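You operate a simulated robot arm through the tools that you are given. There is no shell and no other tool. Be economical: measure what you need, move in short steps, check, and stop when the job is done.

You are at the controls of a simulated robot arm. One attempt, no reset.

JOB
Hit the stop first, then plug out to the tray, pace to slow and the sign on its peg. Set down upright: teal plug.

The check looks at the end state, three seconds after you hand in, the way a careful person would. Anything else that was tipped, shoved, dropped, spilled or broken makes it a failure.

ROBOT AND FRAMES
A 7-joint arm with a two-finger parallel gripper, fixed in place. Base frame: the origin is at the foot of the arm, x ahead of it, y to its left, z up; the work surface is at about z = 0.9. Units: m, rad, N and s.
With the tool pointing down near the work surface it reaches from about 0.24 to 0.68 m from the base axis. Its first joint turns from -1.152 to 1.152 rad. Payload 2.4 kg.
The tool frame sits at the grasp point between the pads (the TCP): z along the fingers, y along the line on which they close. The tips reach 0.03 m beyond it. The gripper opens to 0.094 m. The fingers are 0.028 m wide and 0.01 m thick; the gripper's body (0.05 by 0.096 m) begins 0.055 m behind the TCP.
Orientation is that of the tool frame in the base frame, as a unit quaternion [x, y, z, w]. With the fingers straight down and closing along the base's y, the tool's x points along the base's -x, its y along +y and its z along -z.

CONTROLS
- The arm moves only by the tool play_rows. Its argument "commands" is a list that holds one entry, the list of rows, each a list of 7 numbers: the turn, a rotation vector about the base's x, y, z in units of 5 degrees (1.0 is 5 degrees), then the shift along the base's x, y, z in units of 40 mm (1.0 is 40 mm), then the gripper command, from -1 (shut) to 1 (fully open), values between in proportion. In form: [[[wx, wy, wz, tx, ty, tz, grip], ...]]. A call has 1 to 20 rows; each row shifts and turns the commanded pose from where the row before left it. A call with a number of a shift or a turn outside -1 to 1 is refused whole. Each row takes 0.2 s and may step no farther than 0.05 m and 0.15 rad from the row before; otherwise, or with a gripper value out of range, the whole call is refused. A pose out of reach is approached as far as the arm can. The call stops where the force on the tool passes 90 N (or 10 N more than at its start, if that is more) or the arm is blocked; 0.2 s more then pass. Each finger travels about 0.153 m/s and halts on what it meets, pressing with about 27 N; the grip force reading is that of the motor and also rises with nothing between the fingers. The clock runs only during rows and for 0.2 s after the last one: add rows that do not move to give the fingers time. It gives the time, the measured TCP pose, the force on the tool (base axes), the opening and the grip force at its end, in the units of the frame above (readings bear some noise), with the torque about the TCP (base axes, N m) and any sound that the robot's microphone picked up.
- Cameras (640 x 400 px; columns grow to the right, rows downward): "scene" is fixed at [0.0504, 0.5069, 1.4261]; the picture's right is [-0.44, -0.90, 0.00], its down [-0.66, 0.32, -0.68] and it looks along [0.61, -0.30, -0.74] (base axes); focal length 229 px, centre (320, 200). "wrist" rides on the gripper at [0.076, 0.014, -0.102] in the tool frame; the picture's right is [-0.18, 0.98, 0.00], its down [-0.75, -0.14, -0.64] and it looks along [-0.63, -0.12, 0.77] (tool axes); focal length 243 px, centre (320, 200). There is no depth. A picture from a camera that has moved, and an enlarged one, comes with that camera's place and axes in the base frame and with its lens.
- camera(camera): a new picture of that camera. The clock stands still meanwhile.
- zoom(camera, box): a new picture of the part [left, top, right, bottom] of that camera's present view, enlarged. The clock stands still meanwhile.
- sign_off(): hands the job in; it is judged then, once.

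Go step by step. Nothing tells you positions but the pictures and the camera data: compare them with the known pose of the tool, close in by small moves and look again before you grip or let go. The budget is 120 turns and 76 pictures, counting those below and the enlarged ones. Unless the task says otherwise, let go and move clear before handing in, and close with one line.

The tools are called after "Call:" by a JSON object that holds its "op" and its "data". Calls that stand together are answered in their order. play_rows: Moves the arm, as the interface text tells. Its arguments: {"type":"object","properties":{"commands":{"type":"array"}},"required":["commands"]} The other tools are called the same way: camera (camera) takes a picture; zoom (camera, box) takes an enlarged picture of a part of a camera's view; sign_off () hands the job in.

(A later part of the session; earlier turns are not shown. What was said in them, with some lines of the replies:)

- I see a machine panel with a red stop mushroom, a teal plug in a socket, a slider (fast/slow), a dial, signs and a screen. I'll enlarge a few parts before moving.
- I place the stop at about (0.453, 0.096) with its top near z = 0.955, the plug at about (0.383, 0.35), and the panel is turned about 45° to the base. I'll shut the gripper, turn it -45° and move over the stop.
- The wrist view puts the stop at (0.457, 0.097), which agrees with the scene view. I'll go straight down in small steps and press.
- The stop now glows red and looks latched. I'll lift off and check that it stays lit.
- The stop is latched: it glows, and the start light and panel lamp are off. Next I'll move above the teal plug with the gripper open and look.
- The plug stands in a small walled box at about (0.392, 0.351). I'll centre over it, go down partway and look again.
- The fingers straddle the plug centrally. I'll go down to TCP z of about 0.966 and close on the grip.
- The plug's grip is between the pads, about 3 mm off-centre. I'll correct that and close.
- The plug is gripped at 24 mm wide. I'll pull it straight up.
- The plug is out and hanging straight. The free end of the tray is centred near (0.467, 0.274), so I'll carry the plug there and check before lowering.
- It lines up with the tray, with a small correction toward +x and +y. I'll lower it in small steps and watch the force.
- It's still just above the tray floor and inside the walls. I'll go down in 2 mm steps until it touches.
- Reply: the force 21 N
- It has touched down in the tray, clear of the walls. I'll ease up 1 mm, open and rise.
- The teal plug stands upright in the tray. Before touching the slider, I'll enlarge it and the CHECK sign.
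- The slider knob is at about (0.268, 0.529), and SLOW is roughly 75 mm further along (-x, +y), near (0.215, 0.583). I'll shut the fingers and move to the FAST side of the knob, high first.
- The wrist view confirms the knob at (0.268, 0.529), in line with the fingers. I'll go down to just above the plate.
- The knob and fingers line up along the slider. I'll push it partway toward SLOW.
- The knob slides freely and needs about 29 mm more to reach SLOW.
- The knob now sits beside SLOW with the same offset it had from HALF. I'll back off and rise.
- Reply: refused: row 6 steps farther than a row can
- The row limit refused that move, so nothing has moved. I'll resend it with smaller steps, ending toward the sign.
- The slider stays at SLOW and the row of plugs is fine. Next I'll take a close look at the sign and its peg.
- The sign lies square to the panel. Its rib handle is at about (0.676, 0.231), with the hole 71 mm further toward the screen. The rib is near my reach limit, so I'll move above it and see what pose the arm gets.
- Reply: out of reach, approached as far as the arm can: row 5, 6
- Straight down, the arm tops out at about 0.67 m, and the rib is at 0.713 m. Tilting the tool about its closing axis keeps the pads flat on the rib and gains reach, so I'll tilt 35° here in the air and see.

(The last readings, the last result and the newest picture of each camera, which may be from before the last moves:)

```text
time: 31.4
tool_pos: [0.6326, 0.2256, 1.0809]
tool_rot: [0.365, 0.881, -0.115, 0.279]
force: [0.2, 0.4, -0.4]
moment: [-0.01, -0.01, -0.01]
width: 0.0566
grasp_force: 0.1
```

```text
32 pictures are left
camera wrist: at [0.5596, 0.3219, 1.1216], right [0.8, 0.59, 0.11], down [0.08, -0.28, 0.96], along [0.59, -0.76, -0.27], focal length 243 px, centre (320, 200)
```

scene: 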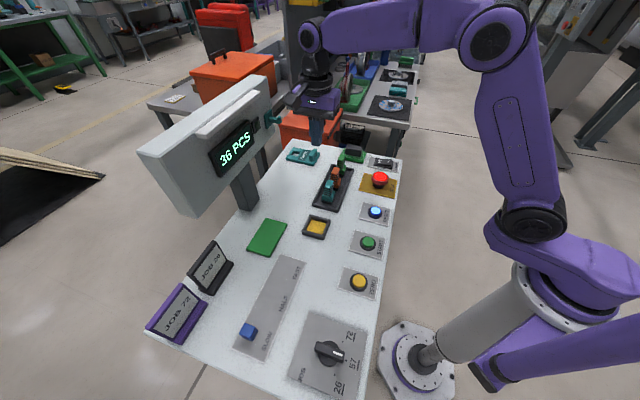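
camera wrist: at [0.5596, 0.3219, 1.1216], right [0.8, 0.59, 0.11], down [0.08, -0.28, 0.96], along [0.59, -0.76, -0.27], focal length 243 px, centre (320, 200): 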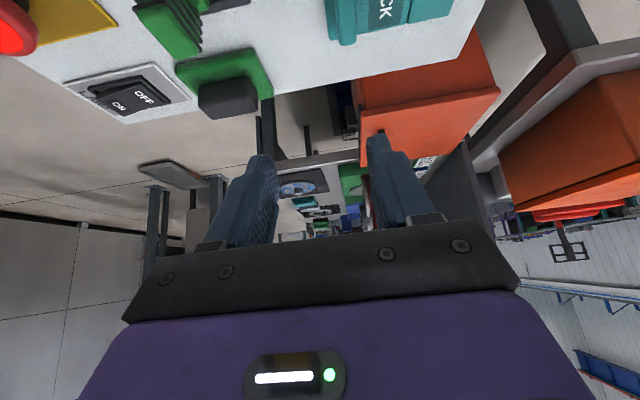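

The 35° tilt went in with the position held. Now I'll move out over the rib at a safe height.

Call:
{"op": "play_rows", "data": {"commands": [[[0, 0, 0, 0.36, 0.04, -0.5, 0.2], [0, 0, 0, 0.36, 0.04, -0.5, 0.2], [0, 0, 0, 0.36, 0.04, -0.5, 0.2], [0, 0, 0, 0, 0, 0, 0.2]]]}}

Call:
{"op": "zoom", "data": {"camera": "scene", "box": [260, 90, 372, 174]}}

Call:
{"op": "camera", "data": {"camera": "wrist"}}

```text
time: 32.4
tool_pos: [0.6778, 0.2289, 1.0218]
tool_rot: [0.364, 0.881, -0.115, 0.278]
force: [-0.1, 0.3, -0.1]
moment: [-0.04, -0.02, 0.01]
width: 0.0563
grasp_force: 0.0
```

```text
4.76 times, centred on (316, 132) of scene
camera zoom: at [0.0504, 0.5069, 1.4261], right [-0.44, -0.9, 0.0], down [-0.66, 0.32, -0.68], along [0.61, -0.3, -0.74], focal length 1089 px, centre (339, 524)
```

zoom: 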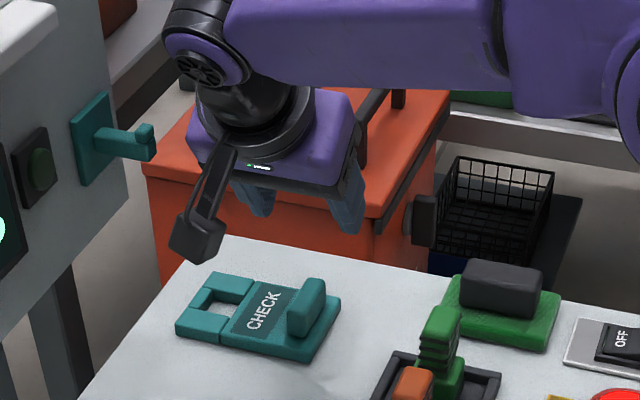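

```text
30 pictures are left
camera wrist: at [0.6037, 0.3249, 1.062], right [0.8, 0.59, 0.11], down [0.08, -0.28, 0.96], along [0.59, -0.76, -0.27], focal length 243 px, centre (320, 200)
```

wrist: 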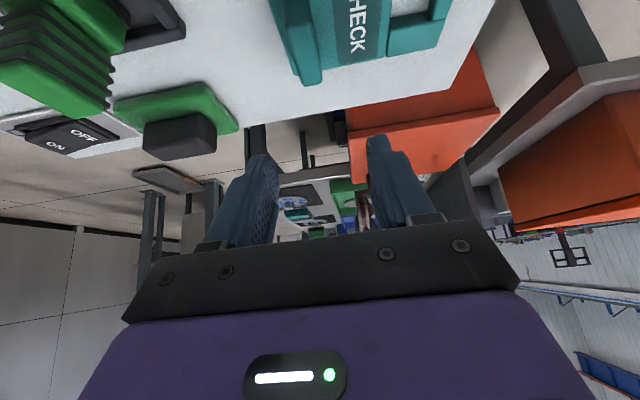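

I'm right above the rib, and the pads are square to it. I'll go down to just above plate level.

Call:
{"op": "play_rows", "data": {"commands": [[[0, 0, 0, 0, 0, -0.6, 0.2], [0, 0, 0, 0, 0, -0.6, 0.2], [0, 0, 0, 0, 0, -0.5, 0.2], [0, 0, 0, 0, 0, 0, 0.2]]]}}

Call:
{"op": "zoom", "data": {"camera": "scene", "box": [260, 110, 356, 180]}}

Call:
{"op": "camera", "data": {"camera": "wrist"}}

```text
time: 33.4
tool_pos: [0.6747, 0.2286, 0.9542]
tool_rot: [0.365, 0.881, -0.114, 0.277]
force: [-0.3, -0.3, -0.4]
moment: [0.01, -0.01, 0.02]
width: 0.0566
grasp_force: 0.0
```

```text
5.71 times, centred on (308, 145) of scene
camera zoom: at [0.0504, 0.5069, 1.4261], right [-0.44, -0.9, 0.0], down [-0.66, 0.32, -0.68], along [0.61, -0.3, -0.74], focal length 1306 px, centre (389, 514)
```

zoom: 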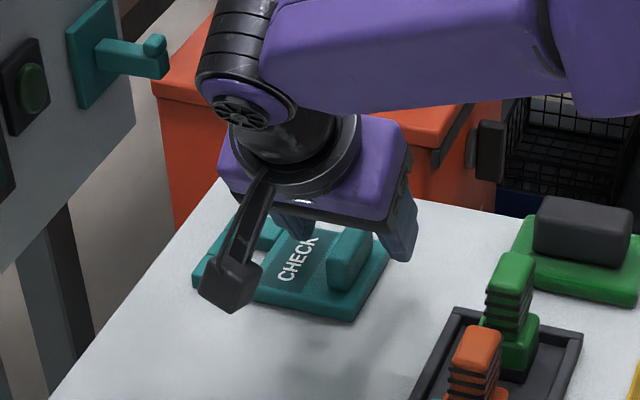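

```text
28 pictures are left
camera wrist: at [0.6024, 0.3256, 0.9944], right [0.8, 0.59, 0.11], down [0.08, -0.28, 0.96], along [0.59, -0.76, -0.27], focal length 243 px, centre (320, 200)
```

wrist: 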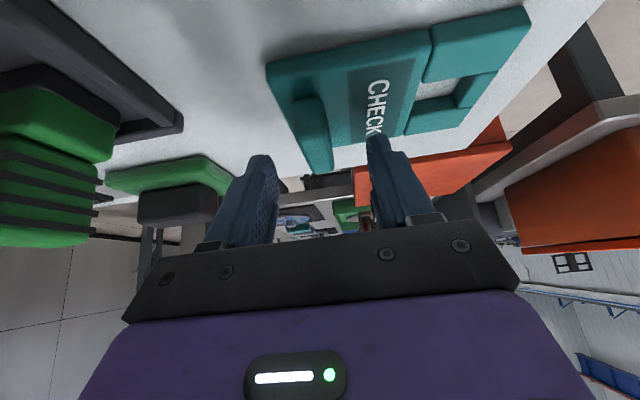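

The rib sits between the fingers. I'll centre 3 mm toward the screen, lower about 6 mm and close.

Call:
{"op": "play_rows", "data": {"commands": [[[0, 0, 0, 0.05, 0.05, -0.08, 0.2], [0, 0, 0, 0, 0, -0.07, 0.2], [0, 0, 0, 0, 0, 0, -0.3], [0, 0, 0, 0, 0, 0, -0.7], [0, 0, 0, 0, 0, 0, -1], [0, 0, 0, 0, 0, 0, -1]]]}}

Call:
{"op": "camera", "data": {"camera": "wrist"}}

Call:
{"op": "zoom", "data": {"camera": "scene", "box": [260, 110, 356, 180]}}

```text
time: 34.8
tool_pos: [0.6793, 0.2316, 0.9469]
tool_rot: [0.365, 0.881, -0.115, 0.278]
force: [0.4, 0.4, 0.7]
moment: [-0.01, -0.08, -0.01]
width: 0.0153
grasp_force: 26.7
```

```text
27 pictures are left
camera wrist: at [0.6051, 0.328, 0.9879], right [0.8, 0.59, 0.11], down [0.08, -0.28, 0.96], along [0.59, -0.76, -0.27], focal length 243 px, centre (320, 200)
```

wrist: 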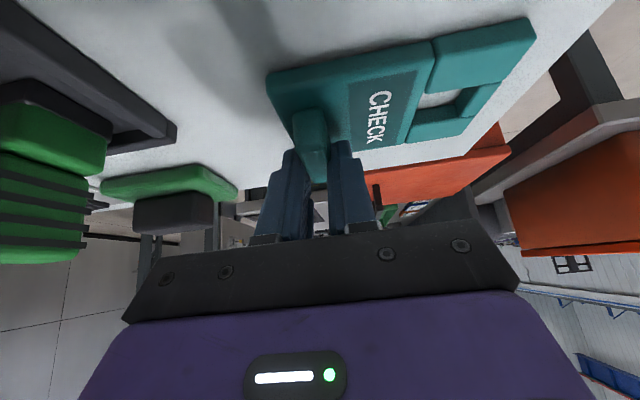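

```text
5.71 times, centred on (308, 145) of scene
camera zoom: at [0.0504, 0.5069, 1.4261], right [-0.44, -0.9, 0.0], down [-0.66, 0.32, -0.68], along [0.61, -0.3, -0.74], focal length 1306 px, centre (389, 514)
```

zoom: 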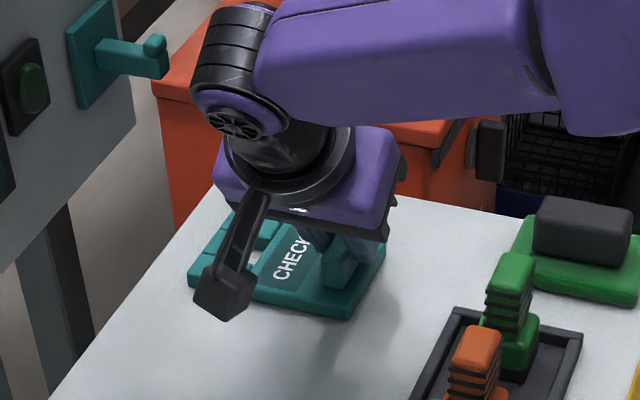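

The rib is firmly held at 15 mm wide. I'll lift it straight up, then draw back from the screen.

Call:
{"op": "play_rows", "data": {"commands": [[[0, 0, 0, 0, 0, 0.3, -1], [0, 0, 0, 0, 0, 0.6, -1], [0, 0, 0, 0, 0, 0.8, -1], [0, 0, 0, -0.3, -0.3, 0.6, -1], [0, 0, 0, -0.45, -0.45, 0.5, -1], [0, 0, 0, -0.45, -0.45, 0.5, -1], [0, 0, 0, -0.45, -0.45, 0.5, -1], [0, 0, 0, 0, 0, 0, -1]]]}}

Call:
{"op": "camera", "data": {"camera": "wrist"}}

Call:
{"op": "zoom", "data": {"camera": "scene", "box": [240, 60, 400, 180]}}

```text
time: 36.6
tool_pos: [0.613, 0.1653, 1.0987]
tool_rot: [0.365, 0.881, -0.115, 0.278]
force: [-0.1, -0.7, -0.7]
moment: [0.0, 0.02, 0.0]
width: 0.0155
grasp_force: 26.9
```

```text
25 pictures are left
camera wrist: at [0.5388, 0.2619, 1.1383], right [0.8, 0.59, 0.11], down [0.08, -0.28, 0.96], along [0.59, -0.76, -0.27], focal length 243 px, centre (320, 200)
```

wrist: 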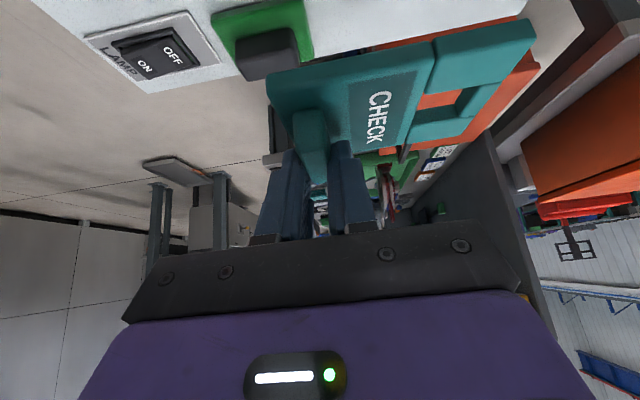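

```text
3.33 times, centred on (320, 120) of scene
camera zoom: at [0.0504, 0.5069, 1.4261], right [-0.44, -0.9, 0.0], down [-0.66, 0.32, -0.68], along [0.61, -0.3, -0.74], focal length 762 px, centre (320, 467)
```

zoom: 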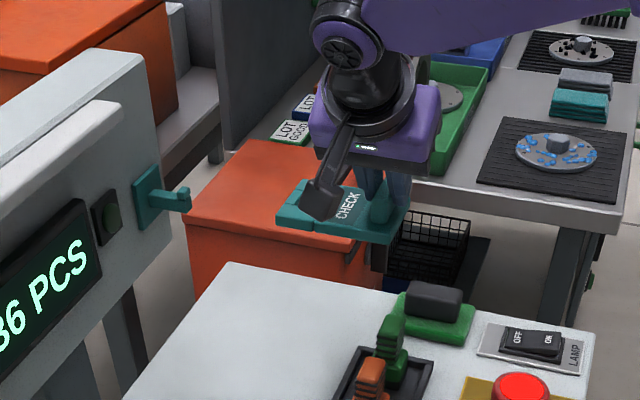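

The sign is held level. Keeping this tilt and turning the tool 90° about the board's long axis stands the sign upright, hole up, with the tool pointing almost straight out from the base. I'll do that turn while moving sideways toward the peg's line, well in front of it.

Call:
{"op": "play_rows", "data": {"commands": [[[0.707, -0.707, 0, -0.126, 0.126, 0.1, -1], [0.707, -0.707, 0, -0.126, 0.126, 0.1, -1], [0.707, -0.707, 0, -0.126, 0.126, 0.1, -1], [0.707, -0.707, 0, -0.126, 0.126, 0.1, -1], [0.707, -0.707, 0, -0.126, 0.126, 0.1, -1], [0.707, -0.707, 0, -0.126, 0.126, 0.1, -1], [0.707, -0.707, 0, -0.126, 0.126, 0.1, -1], [0.707, -0.707, 0, -0.126, 0.126, 0.1, -1], [0.707, -0.707, 0, -0.126, 0.126, 0, -1], [0.707, -0.707, 0, -0.126, 0.126, 0, -1], [0.707, -0.707, 0, -0.126, 0.126, 0, -1], [0.707, -0.707, 0, -0.126, 0.126, 0, -1], [0.707, -0.707, 0, -0.126, 0.126, 0, -1], [0.707, -0.707, 0, -0.126, 0.126, 0, -1], [0.707, -0.707, 0, -0.126, 0.126, 0, -1], [0.707, -0.707, 0, -0.126, 0.126, 0, -1], [0.707, -0.707, 0, -0.126, 0.126, 0, -1], [0.707, -0.707, 0, -0.126, 0.126, 0, -1], [0, 0, 0, 0, 0, 0, -1]]]}}

Call:
{"op": "camera", "data": {"camera": "scene"}}

Call:
{"op": "camera", "data": {"camera": "wrist"}}

```text
time: 40.6
tool_pos: [0.638, 0.2985, 1.4031]
tool_rot: [0.456, 0.546, 0.538, 0.452]
force: [1.3, -0.3, -0.7]
moment: [-0.01, 0.03, -0.04]
width: 0.0152
grasp_force: 27.1
out of reach, approached as far as the arm can: row 10, 11, 12, 13, 14, 15, 16, 17, 18
```

```text
23 pictures are left
```

scene: 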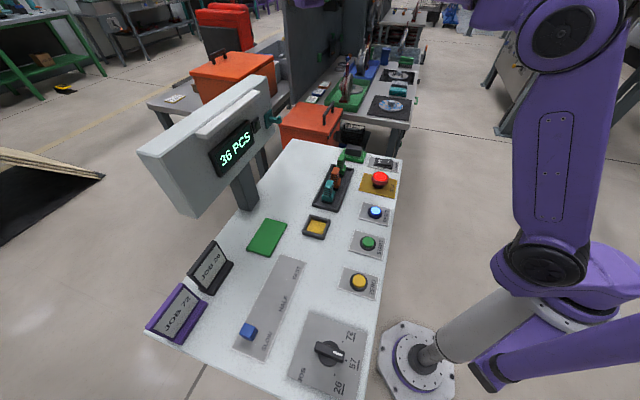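

```text
22 pictures are left
camera wrist: at [0.5253, 0.3571, 1.4188], right [0.04, -0.18, 0.98], down [-0.5, -0.85, -0.13], along [0.86, -0.49, -0.13], focal length 243 px, centre (320, 200)
```

wrist: 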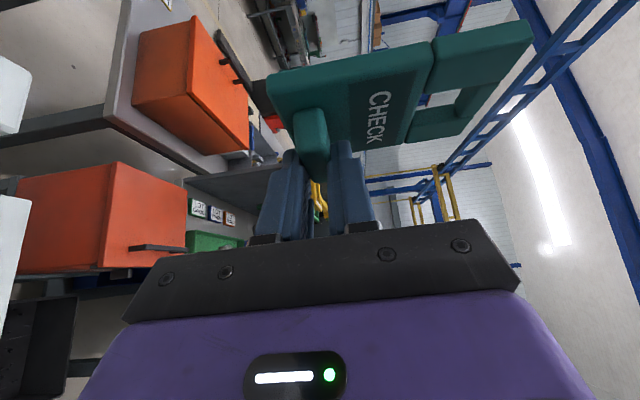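

The arm kept the orientation but gave up position: the tool is level as wanted, but it rose to z = 1.40. The sign is still held. I'll test whether it can come down and back in this attitude. If not, I'll hook the sign on with a lean and let it swing to vertical.

Call:
{"op": "play_rows", "data": {"commands": [[[0, 0, 0, -0.3, -0.3, -0.5, -1], [0, 0, 0, -0.3, -0.3, -0.5, -1], [0, 0, 0, 0, 0, -0.6, -1], [0, 0, 0, 0, 0, -0.6, -1], [0, 0, 0, 0, 0, 0, -1]]]}}

```text
time: 41.8
tool_pos: [0.6587, 0.2844, 1.3938]
tool_rot: [0.454, 0.544, 0.541, 0.453]
force: [0.8, -0.2, -0.5]
moment: [-0.01, 0.0, 0.0]
width: 0.0151
grasp_force: 27.0
out of reach, approached as far as the arm can: row 1, 2, 3, 4
```

Level isn't reachable lower down, so I'll use the lean. I'll turn back to about 45° and draw away from the screen.

Call:
{"op": "play_rows", "data": {"commands": [[[-0.707, 0.707, 0, 0, 0, 0, -1], [-0.707, 0.707, 0, 0, 0, 0, -1], [-0.707, 0.707, 0, 0, 0, 0, -1], [-0.707, 0.707, 0, 0, 0, 0, -1], [-0.707, 0.707, 0, -0.2, -0.2, 0, -1], [-0.707, 0.707, 0, -0.3, -0.3, 0, -1], [-0.707, 0.707, 0, -0.3, -0.3, -0.2, -1], [-0.707, 0.707, 0, -0.3, -0.3, -0.4, -1], [-0.707, 0.707, 0, -0.3, -0.3, -0.6, -1], [0, 0, 0, -0.3, -0.3, -0.6, -1], [0, 0, 0, 0, 0, 0, -1]]]}}

```text
time: 44.2
tool_pos: [0.5902, 0.2177, 1.3228]
tool_rot: [0.444, 0.771, 0.229, 0.396]
force: [0.4, 0.1, -1.4]
moment: [0.02, 0.0, 0.0]
width: 0.0152
grasp_force: 26.7
```

The lean is 45° and all in reach. Now I'll line up in front of the peg at z of about 1.16.

Call:
{"op": "play_rows", "data": {"commands": [[[0, 0, 0, -0.223, 0.221, -0.68, -1], [0, 0, 0, -0.223, 0.221, -0.68, -1], [0, 0, 0, -0.223, 0.221, -0.68, -1], [0, 0, 0, -0.223, 0.221, -0.68, -1], [0, 0, 0, -0.223, 0.221, -0.68, -1], [0, 0, 0, -0.223, 0.221, -0.68, -1], [0, 0, 0, 0, 0, 0, -1]]]}}

Call:
{"op": "zoom", "data": {"camera": "scene", "box": [240, 60, 400, 180]}}

Call:
{"op": "camera", "data": {"camera": "wrist"}}

```text
time: 45.8
tool_pos: [0.537, 0.2713, 1.1594]
tool_rot: [0.443, 0.771, 0.231, 0.396]
force: [-0.9, 0.1, -1.1]
moment: [0.01, 0.05, 0.0]
width: 0.0152
grasp_force: 27.2
```

```text
3.33 times, centred on (320, 120) of scene
camera zoom: at [0.0504, 0.5069, 1.4261], right [-0.44, -0.9, 0.0], down [-0.66, 0.32, -0.68], along [0.61, -0.3, -0.74], focal length 762 px, centre (320, 467)
```

zoom: 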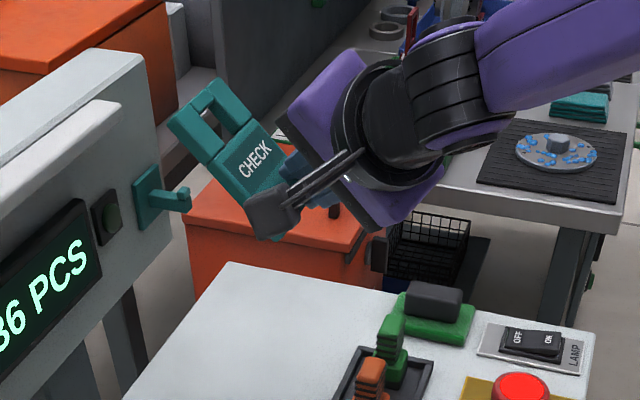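

```text
20 pictures are left
camera wrist: at [0.439, 0.3449, 1.198], right [0.55, 0.33, 0.77], down [-0.37, -0.73, 0.58], along [0.75, -0.6, -0.27], focal length 243 px, centre (320, 200)
```

wrist: 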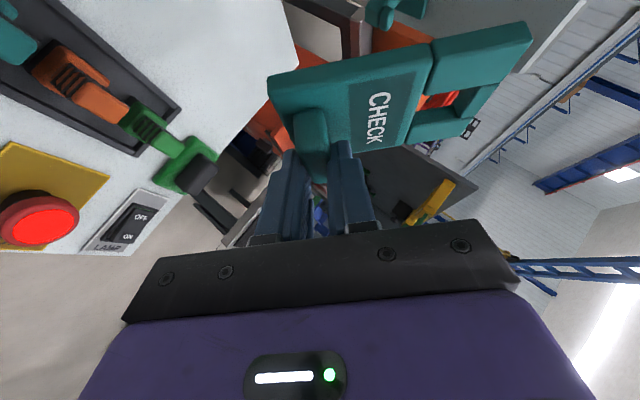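

The sign leans at 45° with its hole in view and the peg just ahead and below. I'll close in partway and look from both cameras.

Call:
{"op": "play_rows", "data": {"commands": [[[0, 0, 0, 0.18, 0.18, -0.25, -1], [0, 0, 0, 0.18, 0.18, -0.25, -1], [0, 0, 0, 0, 0, 0, -1]]]}}

Call:
{"op": "zoom", "data": {"camera": "scene", "box": [256, 75, 336, 135]}}

Call:
{"op": "zoom", "data": {"camera": "wrist", "box": [330, 0, 570, 150]}}

```text
time: 46.6
tool_pos: [0.5514, 0.2857, 1.14]
tool_rot: [0.443, 0.771, 0.232, 0.395]
force: [-0.2, -0.4, -0.2]
moment: [-0.01, 0.04, 0.01]
width: 0.015
grasp_force: 26.8
```

```text
6.67 times, centred on (296, 105) of scene
camera zoom: at [0.0504, 0.5069, 1.4261], right [-0.44, -0.9, 0.0], down [-0.66, 0.32, -0.68], along [0.61, -0.3, -0.74], focal length 1524 px, centre (480, 833)
```

zoom: 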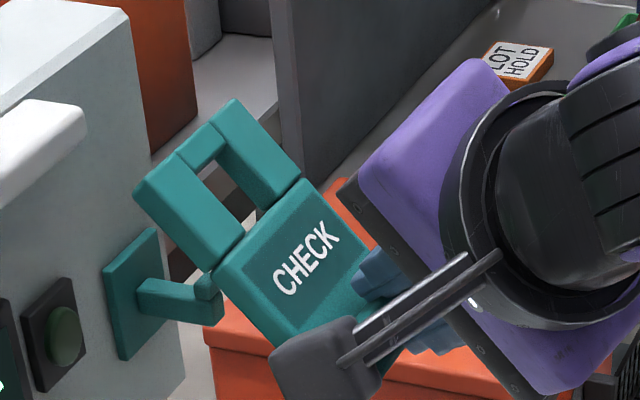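

```text
2.67 times, centred on (450, 75) of wrist
camera zoom: at [0.4538, 0.3588, 1.1784], right [0.55, 0.33, 0.77], down [-0.37, -0.73, 0.58], along [0.75, -0.6, -0.27], focal length 647 px, centre (-27, 533)
```

zoom: 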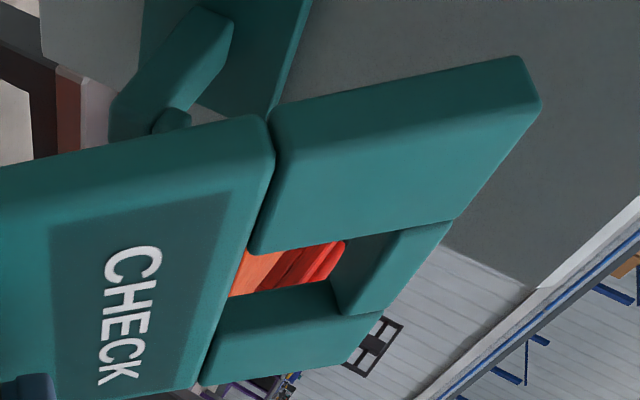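

The peg is slightly below the hole and toward the screen. I'll move another 15 mm in, still above its lip, for a close comparison.

Call:
{"op": "play_rows", "data": {"commands": [[[0, 0, 0, 0.13, 0.13, -0.12, -1], [0, 0, 0, 0.13, 0.13, -0.12, -1], [0, 0, 0, 0, 0, 0, -1]]]}}

Call:
{"op": "zoom", "data": {"camera": "scene", "box": [256, 85, 312, 127]}}

Call:
{"op": "zoom", "data": {"camera": "wrist", "box": [350, 0, 550, 125]}}

```text
time: 47.4
tool_pos: [0.5625, 0.2956, 1.1296]
tool_rot: [0.444, 0.77, 0.231, 0.395]
force: [0.6, 0.0, -0.6]
moment: [0.0, 0.01, 0.02]
width: 0.0154
grasp_force: 26.4
```

```text
9.52 times, centred on (284, 106) of scene
camera zoom: at [0.0504, 0.5069, 1.4261], right [-0.44, -0.9, 0.0], down [-0.66, 0.32, -0.68], along [0.61, -0.3, -0.74], focal length 2177 px, centre (663, 1095)
```

zoom: 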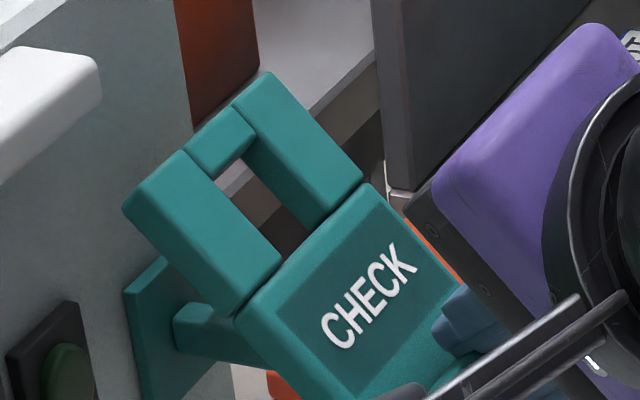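

```text
3.20 times, centred on (450, 62) of wrist
camera zoom: at [0.4648, 0.369, 1.1691], right [0.55, 0.33, 0.77], down [-0.37, -0.73, 0.58], along [0.75, -0.6, -0.27], focal length 776 px, centre (-96, 640)
```

zoom: 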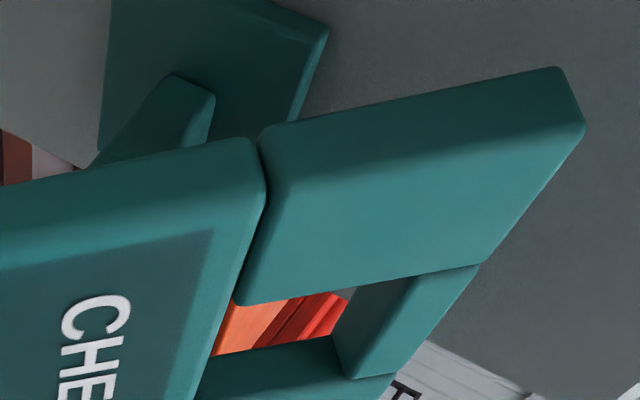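

In both views the hole's e1 line matches the peg and the lip passes under the hole. A flatter lean gives more room for dropping the hole over the lip, so I'll turn back 20° while rising to stay clear, then look.

Call:
{"op": "play_rows", "data": {"commands": [[[-0.707, 0.707, 0, 0, 0, 0.22, -1], [-0.707, 0.707, 0, 0, 0, 0.22, -1], [-0.707, 0.707, 0, 0, 0, 0.2, -1], [-0.707, 0.707, 0, -0.03, -0.03, 0.2, -1], [0, 0, 0, 0, 0, 0, -1]]]}}

Call:
{"op": "zoom", "data": {"camera": "scene", "box": [250, 85, 314, 125]}}

Call:
{"op": "zoom", "data": {"camera": "wrist", "box": [350, 0, 550, 125]}}

```text
time: 48.6
tool_pos: [0.561, 0.2935, 1.164]
tool_rot: [0.417, 0.836, 0.077, 0.349]
force: [0.1, -0.6, -1.8]
moment: [-0.01, 0.02, 0.0]
width: 0.0151
grasp_force: 27.7
```

```text
10.00 times, centred on (282, 105) of scene
camera zoom: at [0.0504, 0.5069, 1.4261], right [-0.44, -0.9, 0.0], down [-0.66, 0.32, -0.68], along [0.61, -0.3, -0.74], focal length 2286 px, centre (700, 1150)
```

zoom: 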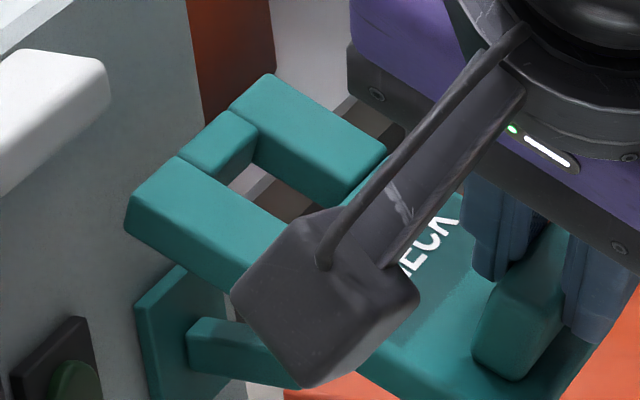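

```text
3.20 times, centred on (450, 62) of wrist
camera zoom: at [0.4736, 0.3772, 1.2067], right [0.71, 0.49, 0.51], down [-0.2, -0.55, 0.81], along [0.68, -0.67, -0.29], focal length 776 px, centre (-96, 640)
```

zoom: 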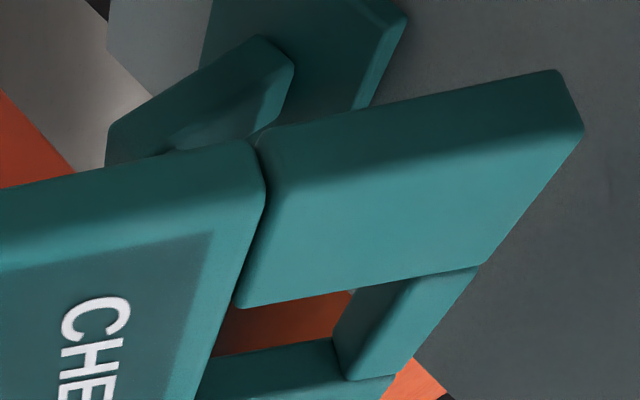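

The hole now sits over the lip, with a few millimetres to spare each way. I'll lower in small steps and check.

Call:
{"op": "play_rows", "data": {"commands": [[[0, 0, 0, 0, 0, -0.2, -1], [0, 0, 0, 0, 0, -0.2, -1], [0, 0, 0, 0, 0, -0.2, -1], [0, 0, 0, 0, 0, -0.15, -1], [0, 0, 0, 0, 0, 0, -1]]]}}

Call:
{"op": "zoom", "data": {"camera": "scene", "box": [250, 90, 314, 130]}}

Call:
{"op": "zoom", "data": {"camera": "wrist", "box": [350, 0, 550, 125]}}

```text
time: 49.8
tool_pos: [0.5621, 0.2948, 1.1344]
tool_rot: [0.416, 0.835, 0.078, 0.35]
force: [0.9, 0.2, 0.5]
moment: [-0.01, 0.02, -0.01]
width: 0.0149
grasp_force: 27.6
```

```text
10.00 times, centred on (282, 110) of scene
camera zoom: at [0.0504, 0.5069, 1.4261], right [-0.44, -0.9, 0.0], down [-0.66, 0.32, -0.68], along [0.61, -0.3, -0.74], focal length 2286 px, centre (700, 1100)
```

zoom: 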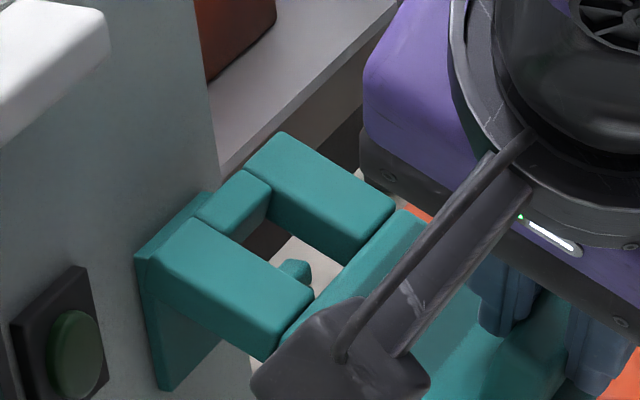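

```text
3.20 times, centred on (450, 62) of wrist
camera zoom: at [0.4739, 0.3776, 1.1774], right [0.71, 0.49, 0.51], down [-0.2, -0.55, 0.81], along [0.68, -0.67, -0.29], focal length 776 px, centre (-96, 640)
```

zoom: 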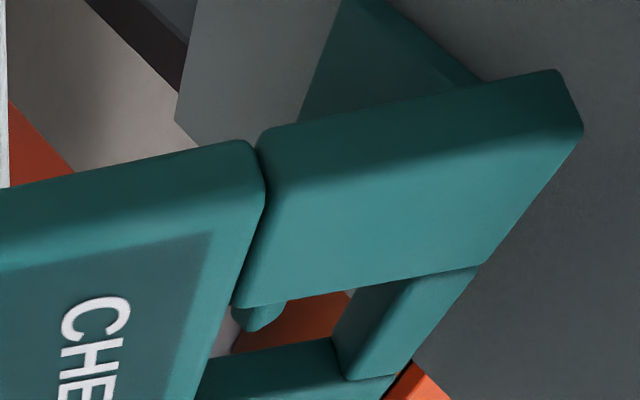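

The lip is visible inside the hole in both views, about 9 mm below the plate and centred. I'll keep lowering gently.

Call:
{"op": "play_rows", "data": {"commands": [[[0, 0, 0, 0, 0, -0.15, -1], [0, 0, 0, 0, 0, -0.1, -1], [0, 0, 0, 0, 0, -0.08, -1], [0, 0, 0, 0, 0, 0, -1]]]}}

Call:
{"op": "zoom", "data": {"camera": "scene", "box": [250, 90, 314, 130]}}

Call:
{"op": "zoom", "data": {"camera": "wrist", "box": [350, 0, 550, 125]}}

```text
time: 50.8
tool_pos: [0.5622, 0.2949, 1.1215]
tool_rot: [0.416, 0.836, 0.079, 0.35]
force: [-0.3, 0.6, 3.8]
moment: [0.29, -0.29, 0.01]
width: 0.015
grasp_force: 26.6
```

```text
10.00 times, centred on (282, 110) of scene
camera zoom: at [0.0503, 0.5068, 1.4261], right [-0.44, -0.9, 0.0], down [-0.66, 0.32, -0.68], along [0.61, -0.3, -0.74], focal length 2286 px, centre (700, 1100)
```

zoom: 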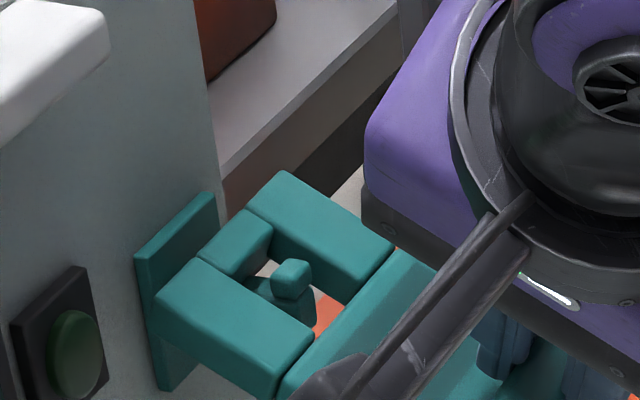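

```text
3.20 times, centred on (450, 62) of wrist
camera zoom: at [0.4745, 0.3784, 1.1648], right [0.7, 0.49, 0.51], down [-0.2, -0.55, 0.81], along [0.68, -0.67, -0.29], focal length 776 px, centre (-96, 640)
```

zoom: 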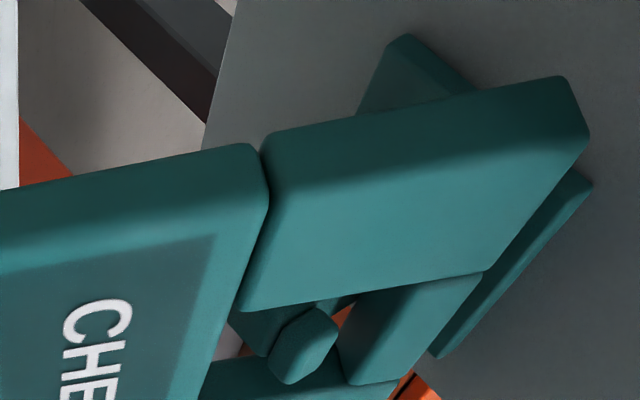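

The lip now stands up through the hole and the bar rests on the peg behind it, with about 4 N of contact. I'll swing the sign upright around that contact to about 45°, so it has less to swing when released.

Call:
{"op": "play_rows", "data": {"commands": [[[0, 0, 0, 0, 0, 0.025, -1], [0.707, -0.707, 0, 0, 0, -0.205, -1], [0.707, -0.707, 0, 0.012, 0.012, -0.2025, -1], [0.707, -0.707, 0, 0.0265, 0.0265, -0.2, -1], [0.707, -0.707, 0, 0.037, 0.037, -0.198, -1], [0, 0, 0, 0, 0, 0, -1]]]}}

Call:
{"op": "zoom", "data": {"camera": "scene", "box": [240, 90, 336, 150]}}

Call:
{"op": "zoom", "data": {"camera": "wrist", "box": [350, 0, 550, 125]}}

```text
time: 52.2
tool_pos: [0.5626, 0.2984, 1.0902]
tool_rot: [0.442, 0.771, 0.231, 0.395]
force: [0.0, 0.1, -0.1]
moment: [0.05, -0.06, 0.02]
width: 0.0151
grasp_force: 26.8
```

```text
6.67 times, centred on (288, 120) of scene
camera zoom: at [0.0504, 0.5069, 1.4261], right [-0.44, -0.9, 0.0], down [-0.66, 0.32, -0.68], along [0.61, -0.3, -0.74], focal length 1524 px, centre (533, 733)
```

zoom: 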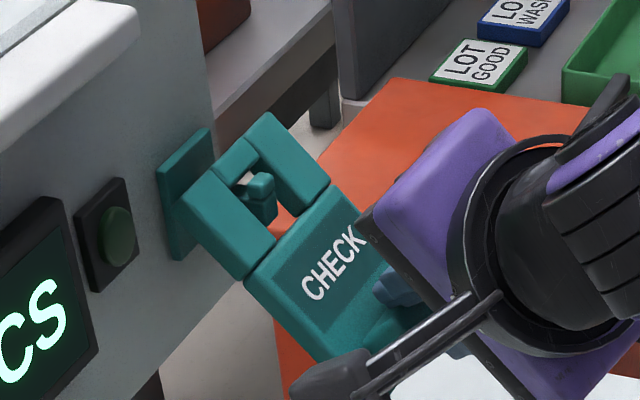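

```text
3.20 times, centred on (450, 62) of wrist
camera zoom: at [0.4658, 0.3712, 1.1285], right [0.55, 0.33, 0.77], down [-0.37, -0.73, 0.58], along [0.75, -0.6, -0.27], focal length 776 px, centre (-96, 640)
```

zoom: 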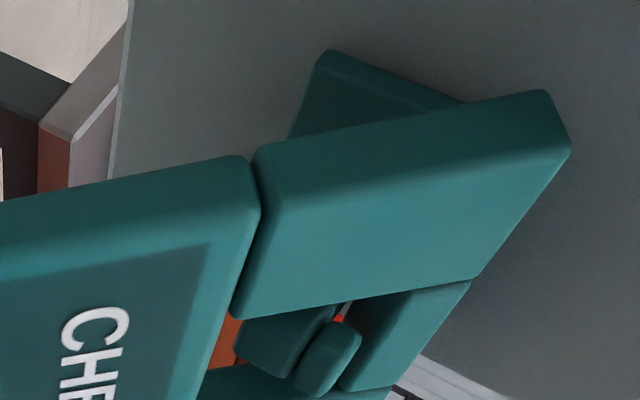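

The sign hangs on the peg behind the lip at 45°, with no load on the arm. I'll seat it by 1.5 mm and open the fingers gradually.

Call:
{"op": "play_rows", "data": {"commands": [[[0, 0, 0, 0, 0, -0.035, -1], [0, 0, 0, 0, 0, 0, -0.62], [0, 0, 0, 0, 0, 0, -0.5], [0, 0, 0, 0, 0, 0, -0.3], [0, 0, 0, 0, 0, 0, 0], [0, 0, 0, 0, 0, 0, 0.2], [0, 0, 0, 0, 0, 0, 0.2], [0, 0, 0, 0, 0, 0, 0.2], [0, 0, 0, 0, 0, 0, 0.2]]]}}

Call:
{"op": "zoom", "data": {"camera": "scene", "box": [240, 90, 336, 150]}}

```text
time: 54.2
tool_pos: [0.5641, 0.2968, 1.0897]
tool_rot: [0.443, 0.772, 0.229, 0.395]
force: [0.6, -0.6, 0.6]
moment: [0.0, -0.01, 0.0]
width: 0.0564
grasp_force: 0.1
```

```text
6.67 times, centred on (288, 120) of scene
camera zoom: at [0.0504, 0.5069, 1.4261], right [-0.44, -0.9, 0.0], down [-0.66, 0.32, -0.68], along [0.61, -0.3, -0.74], focal length 1524 px, centre (533, 733)
```

zoom: 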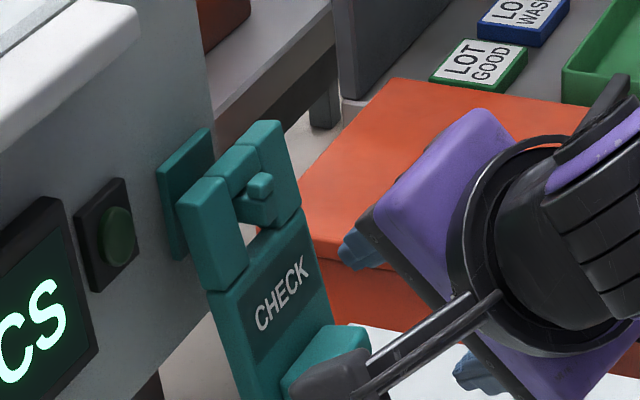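

The sign now hangs vertical on its peg, behind the lip. I'll withdraw straight back along the fingers, then check everything.

Call:
{"op": "play_rows", "data": {"commands": [[[0, 0, 0, -0.35, 0, 0.25, 0.2], [0, 0, 0, -0.7, 0, 0.5, 0.2], [0, 0, 0, -0.7, 0, 0.5, 0.2], [0, 0, 0, -0.7, 0, 0.5, 0.2], [0, 0, 0, -0.5, -0.4, 0.6, 0.2], [0, 0, 0, -0.3, -0.8, 0.6, 0.2], [0, 0, 0, 0, -0.8, 0.6, 0.2], [0, 0, 0, 0, -0.8, 0.6, 0.2], [0, 0, 0, 0, 0, 0, 0.2]]]}}

Call:
{"op": "camera", "data": {"camera": "scene"}}

Call:
{"op": "zoom", "data": {"camera": "scene", "box": [240, 90, 400, 200]}}

```text
time: 56.2
tool_pos: [0.4344, 0.1873, 1.2568]
tool_rot: [0.444, 0.77, 0.231, 0.396]
force: [0.3, -0.2, -0.5]
moment: [-0.06, 0.0, 0.01]
width: 0.0565
grasp_force: 0.0
```

```text
6 pictures are left
```

scene: 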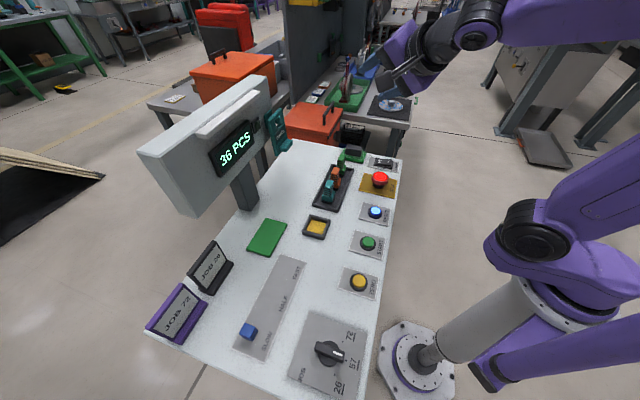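

```text
3.64 times, centred on (320, 145) of scene
camera zoom: at [0.0504, 0.5069, 1.4261], right [-0.44, -0.9, 0.0], down [-0.66, 0.32, -0.68], along [0.61, -0.3, -0.74], focal length 831 px, centre (320, 400)
```

zoom: 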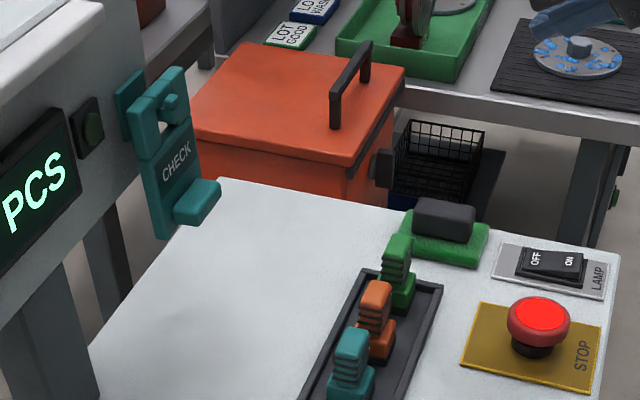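

The sign hangs on its peg, the plug stands in the tray and the stop is still lit. I'll take one last look at the slider.

Call:
{"op": "zoom", "data": {"camera": "scene", "box": [205, 245, 333, 365]}}

```text
3.33 times, centred on (269, 305) of scene
camera zoom: at [0.0504, 0.5069, 1.4261], right [-0.44, -0.9, 0.0], down [-0.66, 0.32, -0.68], along [0.61, -0.3, -0.74], focal length 762 px, centre (490, -150)
```

zoom: 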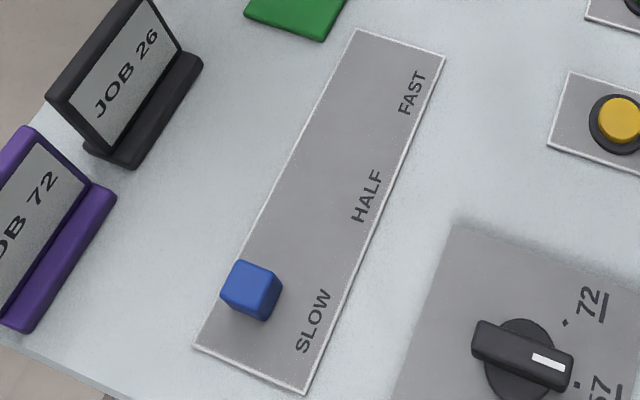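

The knob sits beside SLOW with the right offset and nothing else has been disturbed, so I'm handing in.

Call:
{"op": "sign_off", "data": {}}

```text
The job is handed in.
```

I hit the stop first (it latched and stayed lit), then stood the teal plug upright in the tray, set the pace to SLOW and hung the CHECK sign on its peg; nothing else looked disturbed in the last pictures.
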